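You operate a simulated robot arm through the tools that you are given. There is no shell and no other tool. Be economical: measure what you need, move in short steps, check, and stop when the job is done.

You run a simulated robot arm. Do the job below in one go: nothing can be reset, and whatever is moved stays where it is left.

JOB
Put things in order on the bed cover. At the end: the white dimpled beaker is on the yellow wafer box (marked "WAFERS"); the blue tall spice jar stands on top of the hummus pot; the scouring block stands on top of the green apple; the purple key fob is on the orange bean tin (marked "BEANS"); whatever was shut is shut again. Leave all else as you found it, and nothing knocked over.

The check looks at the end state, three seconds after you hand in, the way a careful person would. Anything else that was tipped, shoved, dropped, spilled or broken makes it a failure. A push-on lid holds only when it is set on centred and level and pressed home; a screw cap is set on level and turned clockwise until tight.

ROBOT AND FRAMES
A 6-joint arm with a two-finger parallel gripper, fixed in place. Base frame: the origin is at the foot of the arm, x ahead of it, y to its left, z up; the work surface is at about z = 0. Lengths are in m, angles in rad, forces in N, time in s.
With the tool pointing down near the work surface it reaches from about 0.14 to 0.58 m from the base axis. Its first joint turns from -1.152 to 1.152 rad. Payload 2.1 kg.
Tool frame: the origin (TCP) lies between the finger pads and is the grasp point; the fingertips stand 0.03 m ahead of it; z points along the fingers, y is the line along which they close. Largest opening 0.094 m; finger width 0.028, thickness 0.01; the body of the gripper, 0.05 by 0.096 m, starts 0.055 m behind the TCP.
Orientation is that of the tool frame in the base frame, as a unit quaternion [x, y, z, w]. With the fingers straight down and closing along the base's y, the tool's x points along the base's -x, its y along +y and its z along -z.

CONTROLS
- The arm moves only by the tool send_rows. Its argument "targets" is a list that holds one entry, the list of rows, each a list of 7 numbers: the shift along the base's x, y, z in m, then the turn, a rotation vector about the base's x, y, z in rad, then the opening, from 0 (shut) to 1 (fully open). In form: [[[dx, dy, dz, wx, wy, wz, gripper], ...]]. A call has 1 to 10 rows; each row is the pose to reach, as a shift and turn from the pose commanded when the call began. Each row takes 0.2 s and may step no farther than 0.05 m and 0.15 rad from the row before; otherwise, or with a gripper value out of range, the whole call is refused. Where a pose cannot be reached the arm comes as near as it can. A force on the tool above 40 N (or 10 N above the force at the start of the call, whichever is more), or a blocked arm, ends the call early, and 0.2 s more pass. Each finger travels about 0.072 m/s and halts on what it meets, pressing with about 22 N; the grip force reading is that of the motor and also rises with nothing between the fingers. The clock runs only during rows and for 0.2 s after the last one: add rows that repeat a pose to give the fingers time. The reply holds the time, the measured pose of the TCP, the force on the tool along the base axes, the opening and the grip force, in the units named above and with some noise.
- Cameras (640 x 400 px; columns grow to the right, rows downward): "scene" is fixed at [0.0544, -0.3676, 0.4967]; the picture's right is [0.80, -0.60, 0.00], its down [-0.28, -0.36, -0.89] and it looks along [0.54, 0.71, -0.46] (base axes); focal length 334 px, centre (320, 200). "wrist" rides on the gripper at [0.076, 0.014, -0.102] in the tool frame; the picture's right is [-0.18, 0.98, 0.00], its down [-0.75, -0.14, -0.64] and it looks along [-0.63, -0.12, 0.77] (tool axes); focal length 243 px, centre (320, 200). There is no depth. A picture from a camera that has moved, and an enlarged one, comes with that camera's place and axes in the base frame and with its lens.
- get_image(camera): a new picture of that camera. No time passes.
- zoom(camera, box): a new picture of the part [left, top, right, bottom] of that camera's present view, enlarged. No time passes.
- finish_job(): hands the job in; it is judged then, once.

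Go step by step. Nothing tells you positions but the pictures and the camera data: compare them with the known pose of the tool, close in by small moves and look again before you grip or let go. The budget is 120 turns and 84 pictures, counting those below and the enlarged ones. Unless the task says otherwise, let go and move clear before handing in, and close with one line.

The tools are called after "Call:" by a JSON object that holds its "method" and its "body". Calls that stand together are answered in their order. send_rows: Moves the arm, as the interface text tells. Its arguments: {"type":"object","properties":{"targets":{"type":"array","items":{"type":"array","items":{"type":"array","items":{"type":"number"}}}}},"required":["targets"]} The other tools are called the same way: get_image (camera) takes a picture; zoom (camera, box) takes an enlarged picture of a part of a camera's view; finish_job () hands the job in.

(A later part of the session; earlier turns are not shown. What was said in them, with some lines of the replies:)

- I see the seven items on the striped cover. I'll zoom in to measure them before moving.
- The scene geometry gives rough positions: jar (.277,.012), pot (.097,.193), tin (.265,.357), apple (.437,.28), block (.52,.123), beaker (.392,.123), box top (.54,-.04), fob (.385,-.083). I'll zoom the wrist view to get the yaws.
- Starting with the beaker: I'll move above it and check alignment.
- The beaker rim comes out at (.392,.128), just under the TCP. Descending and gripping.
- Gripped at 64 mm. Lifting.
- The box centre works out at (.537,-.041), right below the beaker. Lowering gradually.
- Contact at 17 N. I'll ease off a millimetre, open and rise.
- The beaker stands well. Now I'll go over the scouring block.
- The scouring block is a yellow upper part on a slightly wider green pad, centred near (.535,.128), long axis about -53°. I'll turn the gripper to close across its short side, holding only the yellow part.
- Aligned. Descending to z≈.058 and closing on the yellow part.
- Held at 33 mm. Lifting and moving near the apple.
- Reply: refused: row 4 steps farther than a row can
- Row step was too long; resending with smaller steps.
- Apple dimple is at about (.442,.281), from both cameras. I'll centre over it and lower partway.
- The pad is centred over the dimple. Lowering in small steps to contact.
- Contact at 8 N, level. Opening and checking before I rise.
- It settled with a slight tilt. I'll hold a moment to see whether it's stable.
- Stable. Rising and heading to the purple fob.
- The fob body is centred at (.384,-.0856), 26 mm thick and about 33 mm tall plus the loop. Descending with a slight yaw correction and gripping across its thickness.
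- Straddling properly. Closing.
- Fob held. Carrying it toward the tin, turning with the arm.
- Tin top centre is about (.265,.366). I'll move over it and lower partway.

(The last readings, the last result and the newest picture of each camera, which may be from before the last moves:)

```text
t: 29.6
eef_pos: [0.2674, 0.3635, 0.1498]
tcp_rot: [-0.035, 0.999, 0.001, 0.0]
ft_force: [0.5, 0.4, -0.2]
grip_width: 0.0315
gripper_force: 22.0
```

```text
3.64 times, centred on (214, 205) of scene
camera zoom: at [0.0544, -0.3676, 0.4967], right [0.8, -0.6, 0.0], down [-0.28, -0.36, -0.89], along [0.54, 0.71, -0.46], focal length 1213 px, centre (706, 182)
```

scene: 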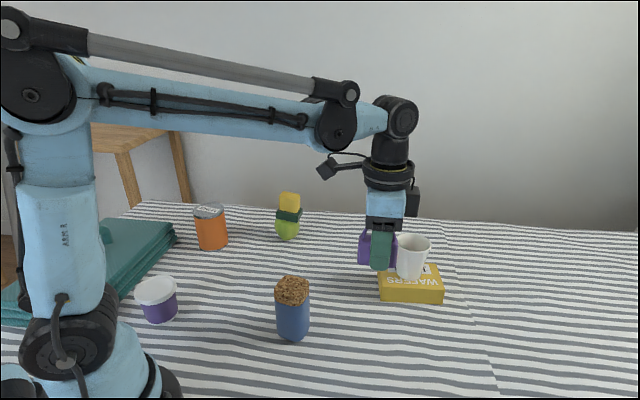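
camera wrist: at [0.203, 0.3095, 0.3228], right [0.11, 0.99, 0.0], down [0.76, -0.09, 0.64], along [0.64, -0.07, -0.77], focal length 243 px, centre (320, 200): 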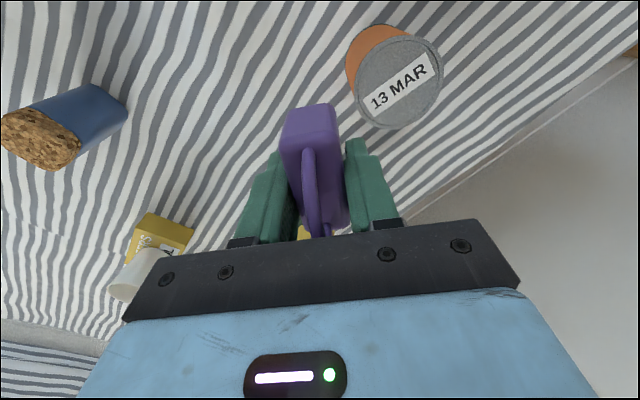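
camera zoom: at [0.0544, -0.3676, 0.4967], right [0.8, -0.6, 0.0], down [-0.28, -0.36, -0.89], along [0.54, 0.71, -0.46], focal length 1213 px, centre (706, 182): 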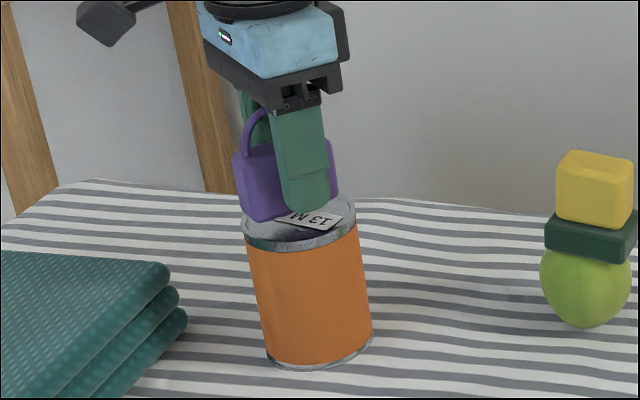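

Slightly off; I'll shift (+.004,+.004) and lower toward contact.

Call:
{"method": "send_rows", "body": {"targets": [[[0.004, 0.004, 0, 0, 0, 0, 0.05], [0.004, 0.004, -0.005, 0, 0, 0, 0.05], [0.004, 0.004, -0.008, 0, 0, 0, 0.05]]]}}

Call:
{"method": "zoom", "body": {"camera": "wrist", "box": [200, 0, 440, 240]}}

Call:
{"method": "zoom", "body": {"camera": "scene", "box": [170, 170, 258, 240]}}

```text
t: 30.4
eef_pos: [0.2704, 0.3701, 0.1428]
tcp_rot: [-0.036, 0.999, 0.001, 0.0]
ft_force: [-0.3, 0.3, -0.5]
grip_width: 0.0317
gripper_force: 22.0
```

```text
1.67 times, centred on (320, 120) of wrist
camera zoom: at [0.1933, 0.3794, 0.2458], right [0.11, 0.99, 0.0], down [0.76, -0.09, 0.64], along [0.64, -0.07, -0.77], focal length 404 px, centre (320, 333)
```

zoom: 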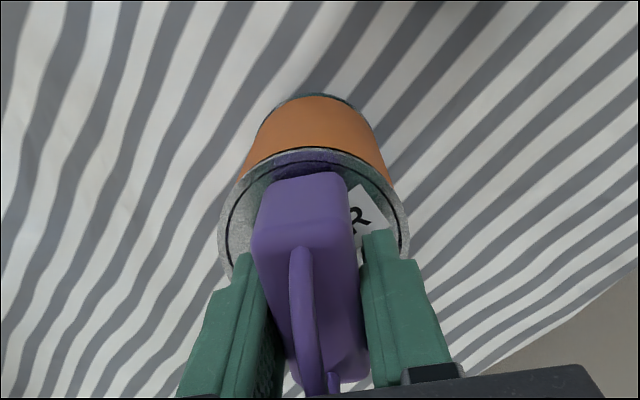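

```text
5.71 times, centred on (214, 205) of scene
camera zoom: at [0.0544, -0.3676, 0.4967], right [0.8, -0.6, 0.0], down [-0.28, -0.36, -0.89], along [0.54, 0.71, -0.46], focal length 1906 px, centre (926, 171)
```

zoom: 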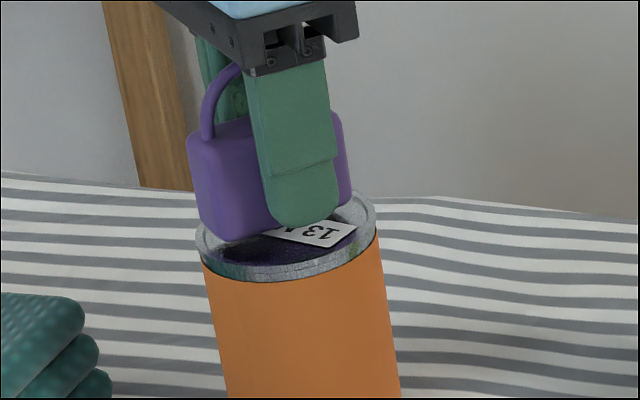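

Call:
{"method": "send_rows", "body": {"targets": [[[0.004, -0.001, 0, 0, 0, 0, 0.05], [0.004, -0.001, -0.003, 0, 0, 0, 0.05]]]}}

Call:
{"method": "send_rows", "body": {"targets": [[[0, 0, -0.001, 0, 0, 0, 0.05], [0, 0, -0.002, 0, 0, 0, 0.05]]]}}

Call:
{"method": "zoom", "body": {"camera": "scene", "box": [170, 170, 258, 240]}}

```text
t: 31.0
eef_pos: [0.2751, 0.3686, 0.1406]
tcp_rot: [-0.036, 0.999, 0.001, -0.001]
ft_force: [0.0, 0.1, -1.5]
grip_width: 0.0317
gripper_force: 21.9
```

```text
t: 31.6
eef_pos: [0.2737, 0.3692, 0.1398]
tcp_rot: [-0.036, 0.999, 0.002, 0.0]
ft_force: [-1.3, -0.5, 18.1]
grip_width: 0.0315
gripper_force: 21.9
```

```text
5.71 times, centred on (214, 205) of scene
camera zoom: at [0.0543, -0.3677, 0.4967], right [0.8, -0.6, 0.0], down [-0.28, -0.36, -0.89], along [0.54, 0.71, -0.46], focal length 1906 px, centre (926, 171)
```

zoom: 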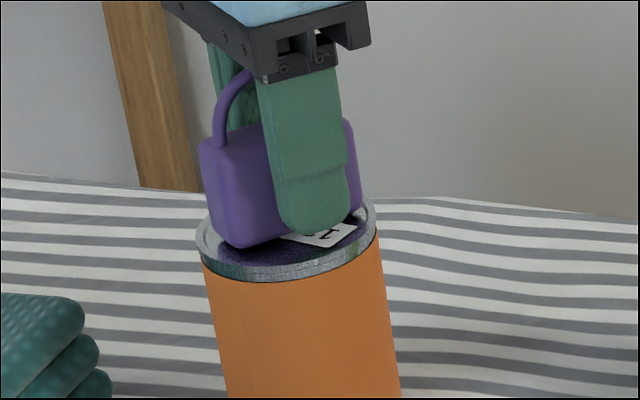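

Call:
{"method": "zoom", "body": {"camera": "wrist", "box": [220, 50, 420, 175]}}

Call:
{"method": "zoom", "body": {"camera": "scene", "box": [185, 190, 241, 230]}}

```text
3.20 times, centred on (320, 112) of wrist
camera zoom: at [0.1971, 0.3778, 0.2423], right [0.11, 0.99, 0.0], down [0.76, -0.09, 0.64], along [0.64, -0.07, -0.77], focal length 776 px, centre (320, 480)
```

zoom: 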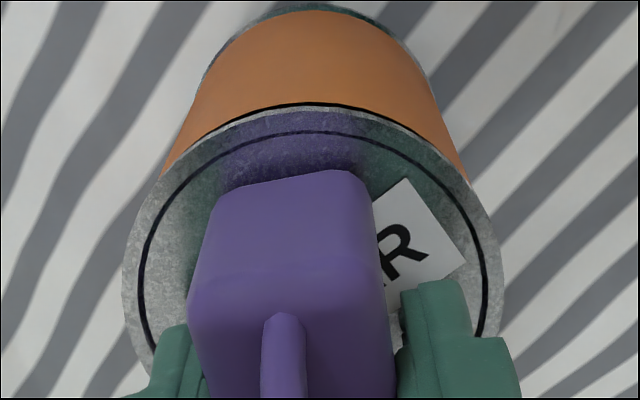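

```text
10.00 times, centred on (213, 210) of scene
camera zoom: at [0.0543, -0.3677, 0.4967], right [0.8, -0.6, 0.0], down [-0.28, -0.36, -0.89], along [0.54, 0.71, -0.46], focal length 3335 px, centre (1390, 100)
```

zoom: 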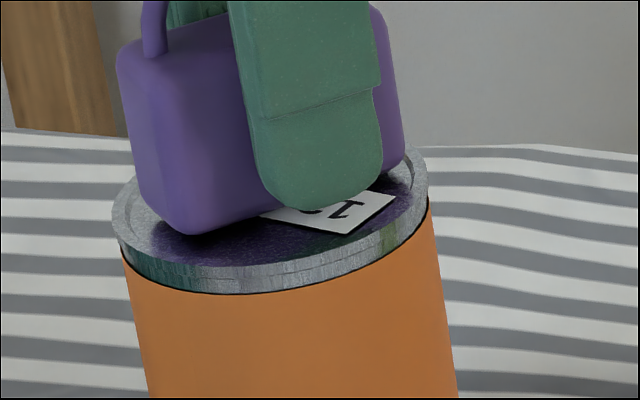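

The fob sits fully within the tin top. Releasing.

Call:
{"method": "send_rows", "body": {"targets": [[[0, 0, 0.0007, 0, 0, 0, 0.2], [0, 0, 0.0007, 0, 0, 0, 0.4], [0, 0, 0.0007, 0, 0, 0, 0.6], [0, 0, 0.0007, 0, 0, 0, 0.7], [0, 0, 0.04, 0, 0, 0, 0.8], [0, 0, 0.08, 0, 0, 0, 1]]]}}

Call:
{"method": "get_image", "body": {"camera": "scene"}}

Call:
{"method": "zoom", "body": {"camera": "scene", "box": [170, 180, 320, 260]}}

```text
t: 33.0
eef_pos: [0.2726, 0.3697, 0.2196]
tcp_rot: [-0.036, 0.999, 0.001, 0.0]
ft_force: [-1.1, -0.6, 0.1]
grip_width: 0.0938
gripper_force: 0.0
```

```text
35 pictures are left
```

scene: 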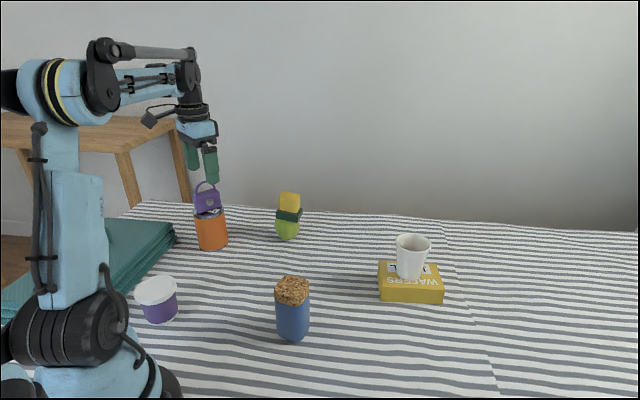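

```text
4.27 times, centred on (245, 220) of scene
camera zoom: at [0.0544, -0.3676, 0.4967], right [0.8, -0.6, 0.0], down [-0.28, -0.36, -0.89], along [0.54, 0.71, -0.46], focal length 1423 px, centre (640, 115)
```

zoom: 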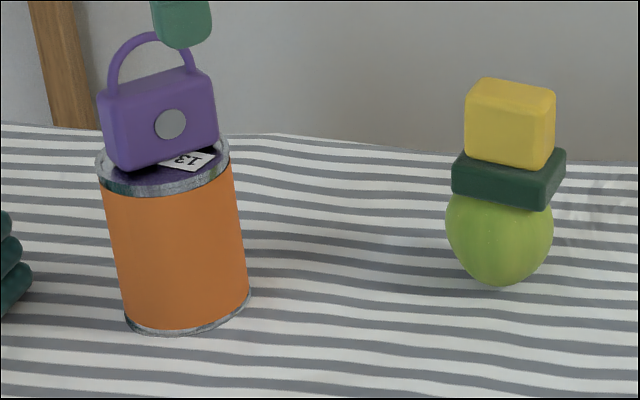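

Fob stands on the tin. Now to the blue jar (about (.278,.018), faces at ~31°), with yaw +0.48.

Call:
{"method": "send_rows", "body": {"targets": [[[0, -0.02, 0.03, 0, 0, 0.0, 1], [0, -0.065, 0.03, 0, 0, 0.06, 1], [0.001, -0.11, 0.03, 0, 0, 0.12, 1], [0.002, -0.155, 0.03, 0, 0, 0.18, 1], [0.002, -0.2, 0.03, 0, 0, 0.24, 1], [0.003, -0.245, 0.03, 0, 0, 0.3, 1], [0.004, -0.29, 0.03, 0, 0, 0.36, 1], [0.005, -0.335, 0.02, 0, 0, 0.42, 1], [0.005, -0.352, 0.0, 0, 0, 0.48, 1], [0.005, -0.352, -0.02, 0, 0, 0.48, 1]]]}}

Call:
{"method": "get_image", "body": {"camera": "wrist"}}

```text
t: 35.2
eef_pos: [0.2793, 0.0155, 0.198]
tcp_rot: [-0.272, 0.962, 0.001, 0.0]
ft_force: [0.0, 0.6, 0.5]
grip_width: 0.0938
gripper_force: 0.1
```

```text
33 pictures are left
camera wrist: at [0.2067, -0.0111, 0.3004], right [-0.36, 0.93, 0.0], down [0.72, 0.27, 0.64], along [0.6, 0.23, -0.77], focal length 243 px, centre (320, 200)
```

wrist: 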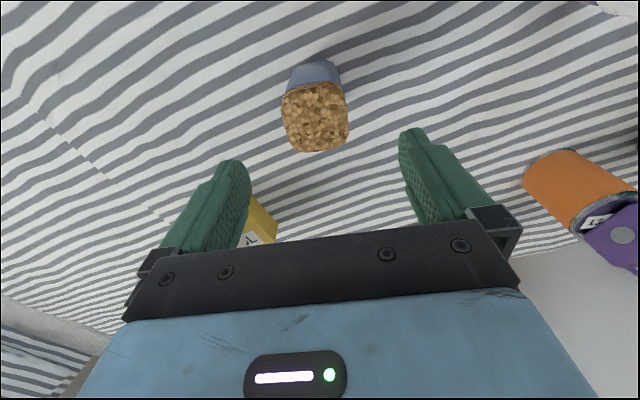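

Call:
{"method": "zoom", "body": {"camera": "wrist", "box": [240, 45, 400, 165]}}

```text
3.33 times, centred on (320, 105) of wrist
camera zoom: at [0.2067, -0.0111, 0.3004], right [-0.36, 0.93, 0.0], down [0.72, 0.27, 0.64], along [0.6, 0.23, -0.77], focal length 809 px, centre (320, 517)
```

zoom: 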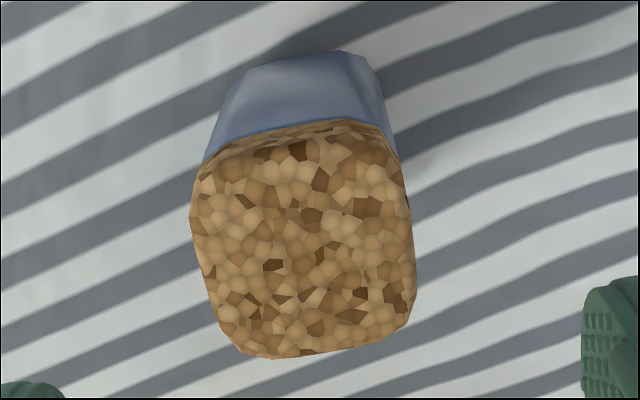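

Aligned at 31.6°, centre about (.277,.013). Descending to z≈.068 and gripping.

Call:
{"method": "send_rows", "body": {"targets": [[[-0.002, -0.0025, -0.04, 0, 0, 0, 1], [-0.002, -0.0025, -0.08, 0, 0, 0, 1], [-0.002, -0.0025, -0.11, 0, 0, 0, 1], [-0.002, -0.0025, -0.13, 0, 0, 0, 1], [-0.002, -0.0025, -0.13, 0, 0, 0, 0.7], [-0.002, -0.0025, -0.13, 0, 0, 0, 0.3], [-0.002, -0.0025, -0.13, 0, 0, 0, 0.25], [-0.002, -0.0025, -0.13, 0, 0, 0, 0.25], [-0.002, -0.0025, -0.13, 0, 0, 0, 0.25]]]}}

Call:
{"method": "zoom", "body": {"camera": "scene", "box": [220, 220, 380, 350]}}

```text
t: 37.2
eef_pos: [0.2759, 0.0127, 0.0727]
tcp_rot: [-0.272, 0.962, 0.001, 0.0]
ft_force: [0.2, 0.1, 0.0]
grip_width: 0.0579
gripper_force: 22.6
```

```text
3.08 times, centred on (300, 285) of scene
camera zoom: at [0.0544, -0.3676, 0.4967], right [0.8, -0.6, 0.0], down [-0.28, -0.36, -0.89], along [0.54, 0.71, -0.46], focal length 1026 px, centre (382, -62)
```

zoom: 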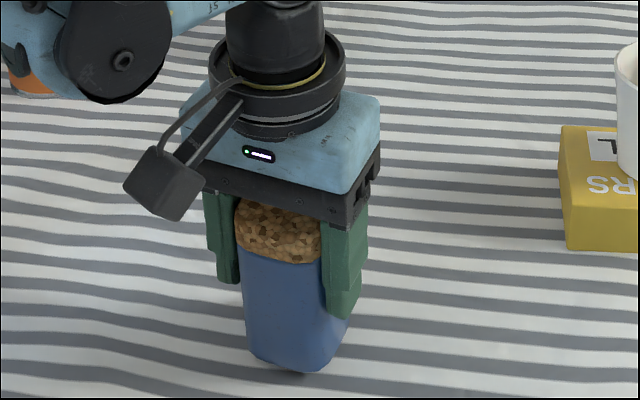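

Held at 58 mm. Lifting and carrying partway to the pot.

Call:
{"method": "send_rows", "body": {"targets": [[[0, 0, 0.03, 0, 0, 0, 0.25], [0, 0, 0.075, 0, 0, 0, 0.25], [0, 0, 0.115, 0, 0, 0, 0.25], [-0.025, 0.025, 0.125, 0, 0, 0, 0.25], [-0.055, 0.055, 0.125, 0, 0, 0, 0.25], [-0.085, 0.085, 0.125, 0, 0, 0, 0.25], [-0.115, 0.115, 0.125, 0, 0, 0, 0.25], [-0.13, 0.135, 0.125, 0, 0, 0, 0.25]]]}}

Call:
{"method": "get_image", "body": {"camera": "scene"}}

Call:
{"method": "get_image", "body": {"camera": "wrist"}}

```text
t: 39.0
eef_pos: [0.1465, 0.1469, 0.1947]
tcp_rot: [-0.272, 0.962, 0.0, 0.0]
ft_force: [0.8, -0.8, -1.4]
grip_width: 0.0579
gripper_force: 22.2
```

```text
30 pictures are left
```

scene: 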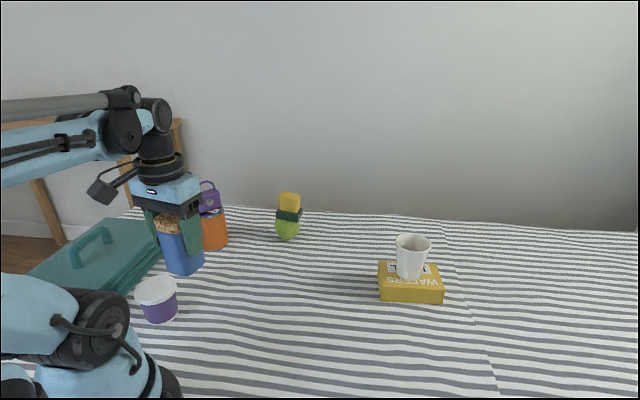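

```text
29 pictures are left
camera wrist: at [0.0739, 0.1203, 0.2969], right [-0.36, 0.93, 0.0], down [0.72, 0.27, 0.64], along [0.6, 0.23, -0.77], focal length 243 px, centre (320, 200)
```

wrist: 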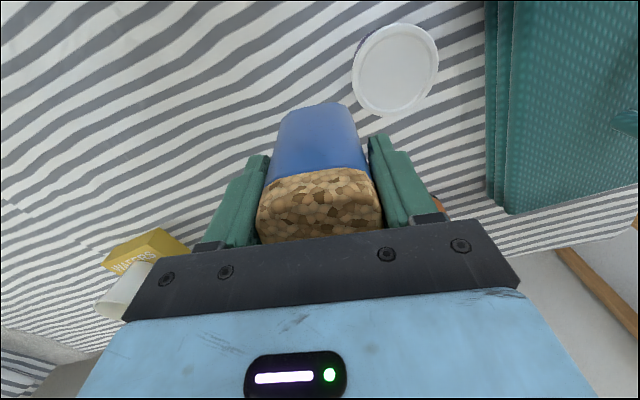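

Pot lid centre is about (.0955,.195). Moving over it.

Call:
{"method": "send_rows", "body": {"targets": [[[-0.017, 0.016, 0, 0, 0, 0, 0.25], [-0.034, 0.032, 0, 0, 0, 0, 0.25], [-0.051, 0.048, 0, 0, 0, 0, 0.25], [-0.051, 0.048, -0.03, 0, 0, 0, 0.25], [-0.051, 0.048, -0.03, 0, 0, 0, 0.25]]]}}

Call:
{"method": "zoom", "body": {"camera": "scene", "box": [80, 180, 240, 340]}}

Call:
{"method": "get_image", "body": {"camera": "wrist"}}

```text
t: 40.2
eef_pos: [0.097, 0.197, 0.1633]
tcp_rot: [-0.272, 0.962, 0.002, 0.0]
ft_force: [-1.1, -0.1, -1.5]
grip_width: 0.058
gripper_force: 21.6
```

```text
2.50 times, centred on (160, 260) of scene
camera zoom: at [0.0544, -0.3676, 0.4967], right [0.8, -0.6, 0.0], down [-0.28, -0.36, -0.89], along [0.54, 0.71, -0.46], focal length 834 px, centre (720, 50)
```

zoom: 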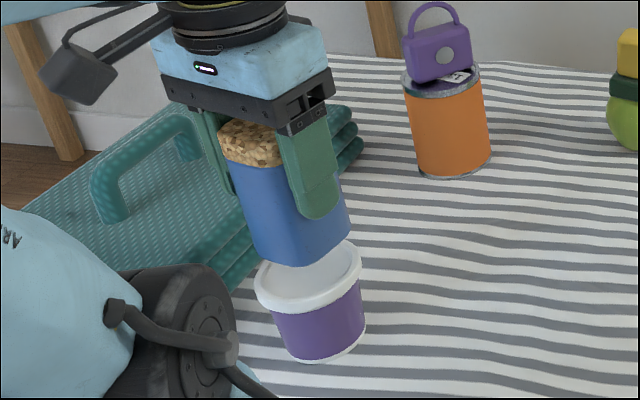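

```text
27 pictures are left
camera wrist: at [0.0247, 0.1685, 0.2662], right [-0.36, 0.93, 0.0], down [0.72, 0.27, 0.64], along [0.6, 0.23, -0.77], focal length 243 px, centre (320, 200)
```

wrist: 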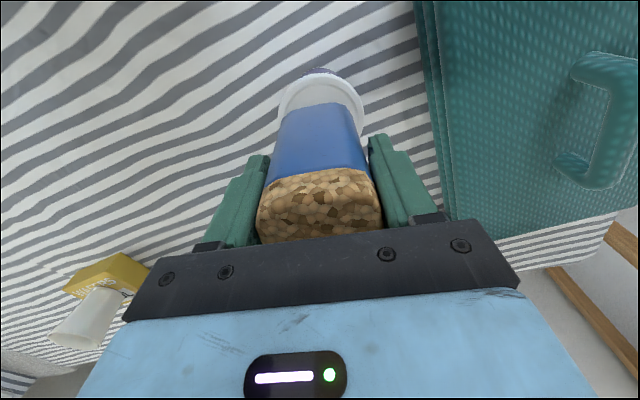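

Jar centred over the lid in both views. Lowering to near contact.

Call:
{"method": "send_rows", "body": {"targets": [[[-0.001, -0.001, -0.01, 0, 0, 0, 0.25], [-0.001, -0.001, -0.018, 0, 0, 0, 0.25]]]}}

Call:
{"method": "send_rows", "body": {"targets": [[[0, 0, -0.0015, 0, 0, 0, 0.25], [0, 0, -0.003, 0, 0, 0, 0.25]]]}}

Call:
{"method": "zoom", "body": {"camera": "scene", "box": [110, 220, 206, 330]}}

```text
t: 40.8
eef_pos: [0.097, 0.1966, 0.1454]
tcp_rot: [-0.272, 0.962, 0.001, -0.001]
ft_force: [0.7, -0.1, -1.5]
grip_width: 0.058
gripper_force: 22.2
```

```text
t: 41.4
eef_pos: [0.0968, 0.1948, 0.1427]
tcp_rot: [-0.272, 0.962, 0.001, -0.001]
ft_force: [-0.4, 0.3, -1.3]
grip_width: 0.0579
gripper_force: 22.4
```

```text
3.64 times, centred on (158, 275) of scene
camera zoom: at [0.0544, -0.3676, 0.4967], right [0.8, -0.6, 0.0], down [-0.28, -0.36, -0.89], along [0.54, 0.71, -0.46], focal length 1213 px, centre (909, -73)
```

zoom: 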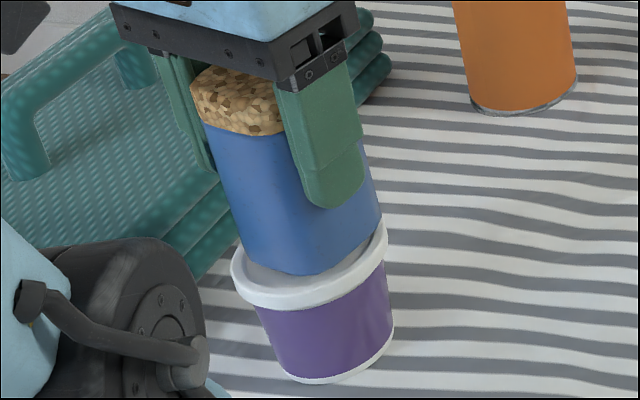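

Relative offset is about zero. Continuing down in fine steps.

Call:
{"method": "send_rows", "body": {"targets": [[[0, 0, -0.001, 0, 0, 0, 0.25], [0, 0, -0.002, 0, 0, 0, 0.25]]]}}

Call:
{"method": "send_rows", "body": {"targets": [[[0, 0, -0.001, 0, 0, 0, 0.25], [0, 0, -0.0015, 0, 0, 0, 0.25]]]}}

```text
t: 42.0
eef_pos: [0.0986, 0.1958, 0.139]
tcp_rot: [-0.272, 0.962, 0.0, -0.001]
ft_force: [0.9, -2.5, 19.0]
grip_width: 0.058
gripper_force: 21.7
```

```text
t: 42.6
eef_pos: [0.0966, 0.195, 0.1392]
tcp_rot: [-0.272, 0.962, 0.002, -0.001]
ft_force: [1.1, -1.6, 17.8]
grip_width: 0.0581
gripper_force: 21.6
```

Contact. I'll look before letting go.

Call:
{"method": "zoom", "body": {"camera": "scene", "box": [110, 220, 206, 330]}}

Call:
{"method": "zoom", "body": {"camera": "wrist", "box": [240, 40, 400, 140]}}

```text
3.64 times, centred on (158, 275) of scene
camera zoom: at [0.0544, -0.3677, 0.4967], right [0.8, -0.6, 0.0], down [-0.28, -0.36, -0.89], along [0.54, 0.71, -0.46], focal length 1213 px, centre (909, -73)
```

zoom: 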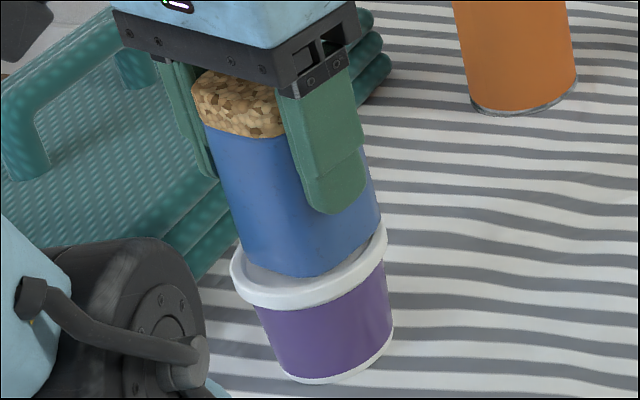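

```text
4.00 times, centred on (320, 90) of wrist
camera zoom: at [0.0248, 0.1684, 0.242], right [-0.36, 0.93, 0.0], down [0.72, 0.27, 0.64], along [0.6, 0.23, -0.77], focal length 970 px, centre (320, 640)
```

zoom: 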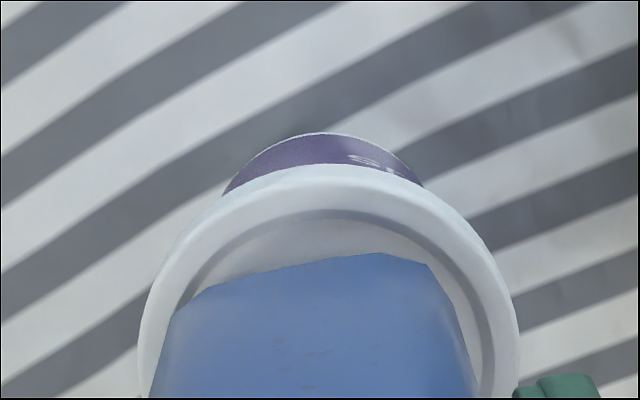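

Looks seated on the lid. Easing off and opening.

Call:
{"method": "send_rows", "body": {"targets": [[[0, 0, 0.001, 0, 0, 0, 0.4], [0, 0, 0.001, 0, 0, 0, 0.6], [0, 0, 0.001, 0, 0, 0, 0.8], [0, 0, 0.001, 0, 0, 0, 0.95], [0, 0, 0.001, 0, 0, 0, 0.95]]]}}

Call:
{"method": "zoom", "body": {"camera": "scene", "box": [110, 220, 206, 330]}}

```text
t: 43.8
eef_pos: [0.0968, 0.1969, 0.1394]
tcp_rot: [-0.272, 0.962, 0.0, -0.001]
ft_force: [-0.3, -0.1, -0.7]
grip_width: 0.0891
gripper_force: 0.1
```

```text
3.64 times, centred on (158, 275) of scene
camera zoom: at [0.0544, -0.3676, 0.4967], right [0.8, -0.6, 0.0], down [-0.28, -0.36, -0.89], along [0.54, 0.71, -0.46], focal length 1213 px, centre (909, -73)
```

zoom: 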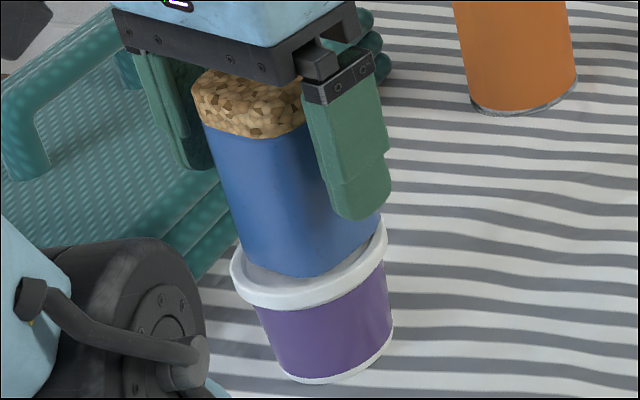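

Steady. Rising straight up and clear.

Call:
{"method": "send_rows", "body": {"targets": [[[0, 0, 0.04, 0, 0, 0, 1], [0, 0, 0.08, 0, 0, 0, 1], [0, 0, 0.12, 0, 0, 0, 1], [0, 0, 0.15, 0, 0, 0, 1], [0.03, -0.03, 0.16, 0, 0, 0, 1], [0.06, -0.06, 0.16, 0, 0, 0, 1], [0.09, -0.09, 0.16, 0, 0, 0, 1], [0.12, -0.12, 0.16, 0, 0, 0, 1], [0.15, -0.14, 0.16, 0, 0, 0, 1], [0.15, -0.14, 0.16, 0, 0, 0, 1]]]}}

Call:
{"method": "get_image", "body": {"camera": "scene"}}

Call:
{"method": "zoom", "body": {"camera": "scene", "box": [90, 180, 250, 330]}}

Call:
{"method": "zoom", "body": {"camera": "scene", "box": [250, 180, 350, 250]}}

```text
t: 46.0
eef_pos: [0.2456, 0.0558, 0.2986]
tcp_rot: [-0.272, 0.962, 0.001, 0.0]
ft_force: [0.7, -0.2, 0.9]
grip_width: 0.0941
gripper_force: 0.0
```

```text
22 pictures are left
```

scene: 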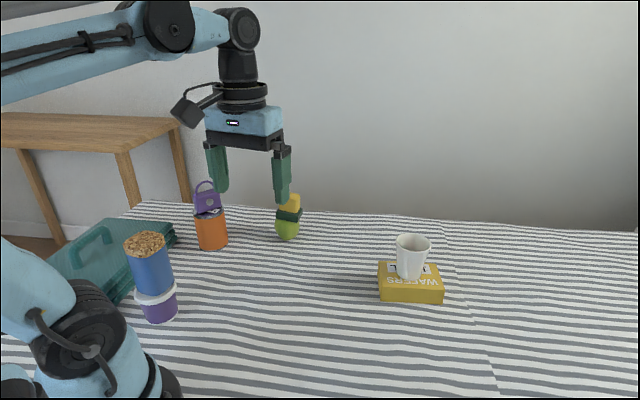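

```text
2.67 times, centred on (170, 255) of scene
camera zoom: at [0.0544, -0.3676, 0.4967], right [0.8, -0.6, 0.0], down [-0.28, -0.36, -0.89], along [0.54, 0.71, -0.46], focal length 889 px, centre (720, 53)
```

zoom: 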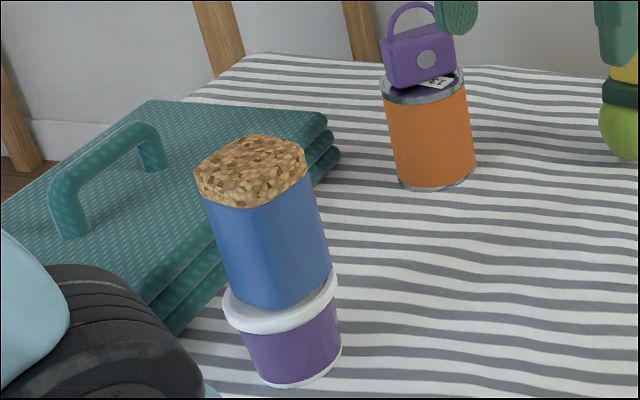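

```text
5.71 times, centred on (300, 215) of scene
camera zoom: at [0.0544, -0.3676, 0.4967], right [0.8, -0.6, 0.0], down [-0.28, -0.36, -0.89], along [0.54, 0.71, -0.46], focal length 1906 px, centre (434, 114)
```

zoom: 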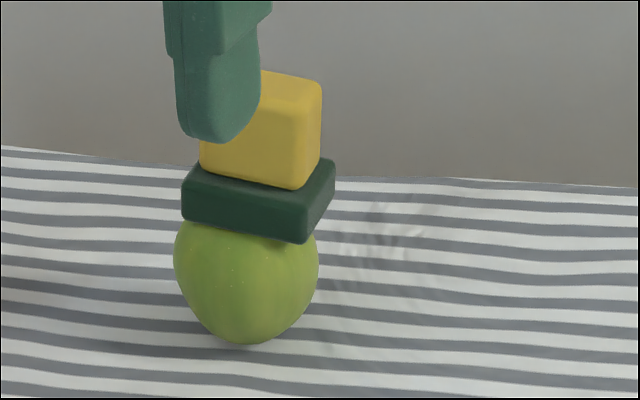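

All four items are in their places, nothing is tipped, the lid and cork are still shut, and the gripper is clear. The block leans slightly on the apple but hasn't moved since I let go. Handing in.

Call:
{"method": "finish_job", "body": {}}

```text
The job is handed in.
```

The job is handed in: the beaker is on the wafer box, the spice jar on the hummus pot, the scouring block on the apple with a slight lean, and the key fob on the bean tin.
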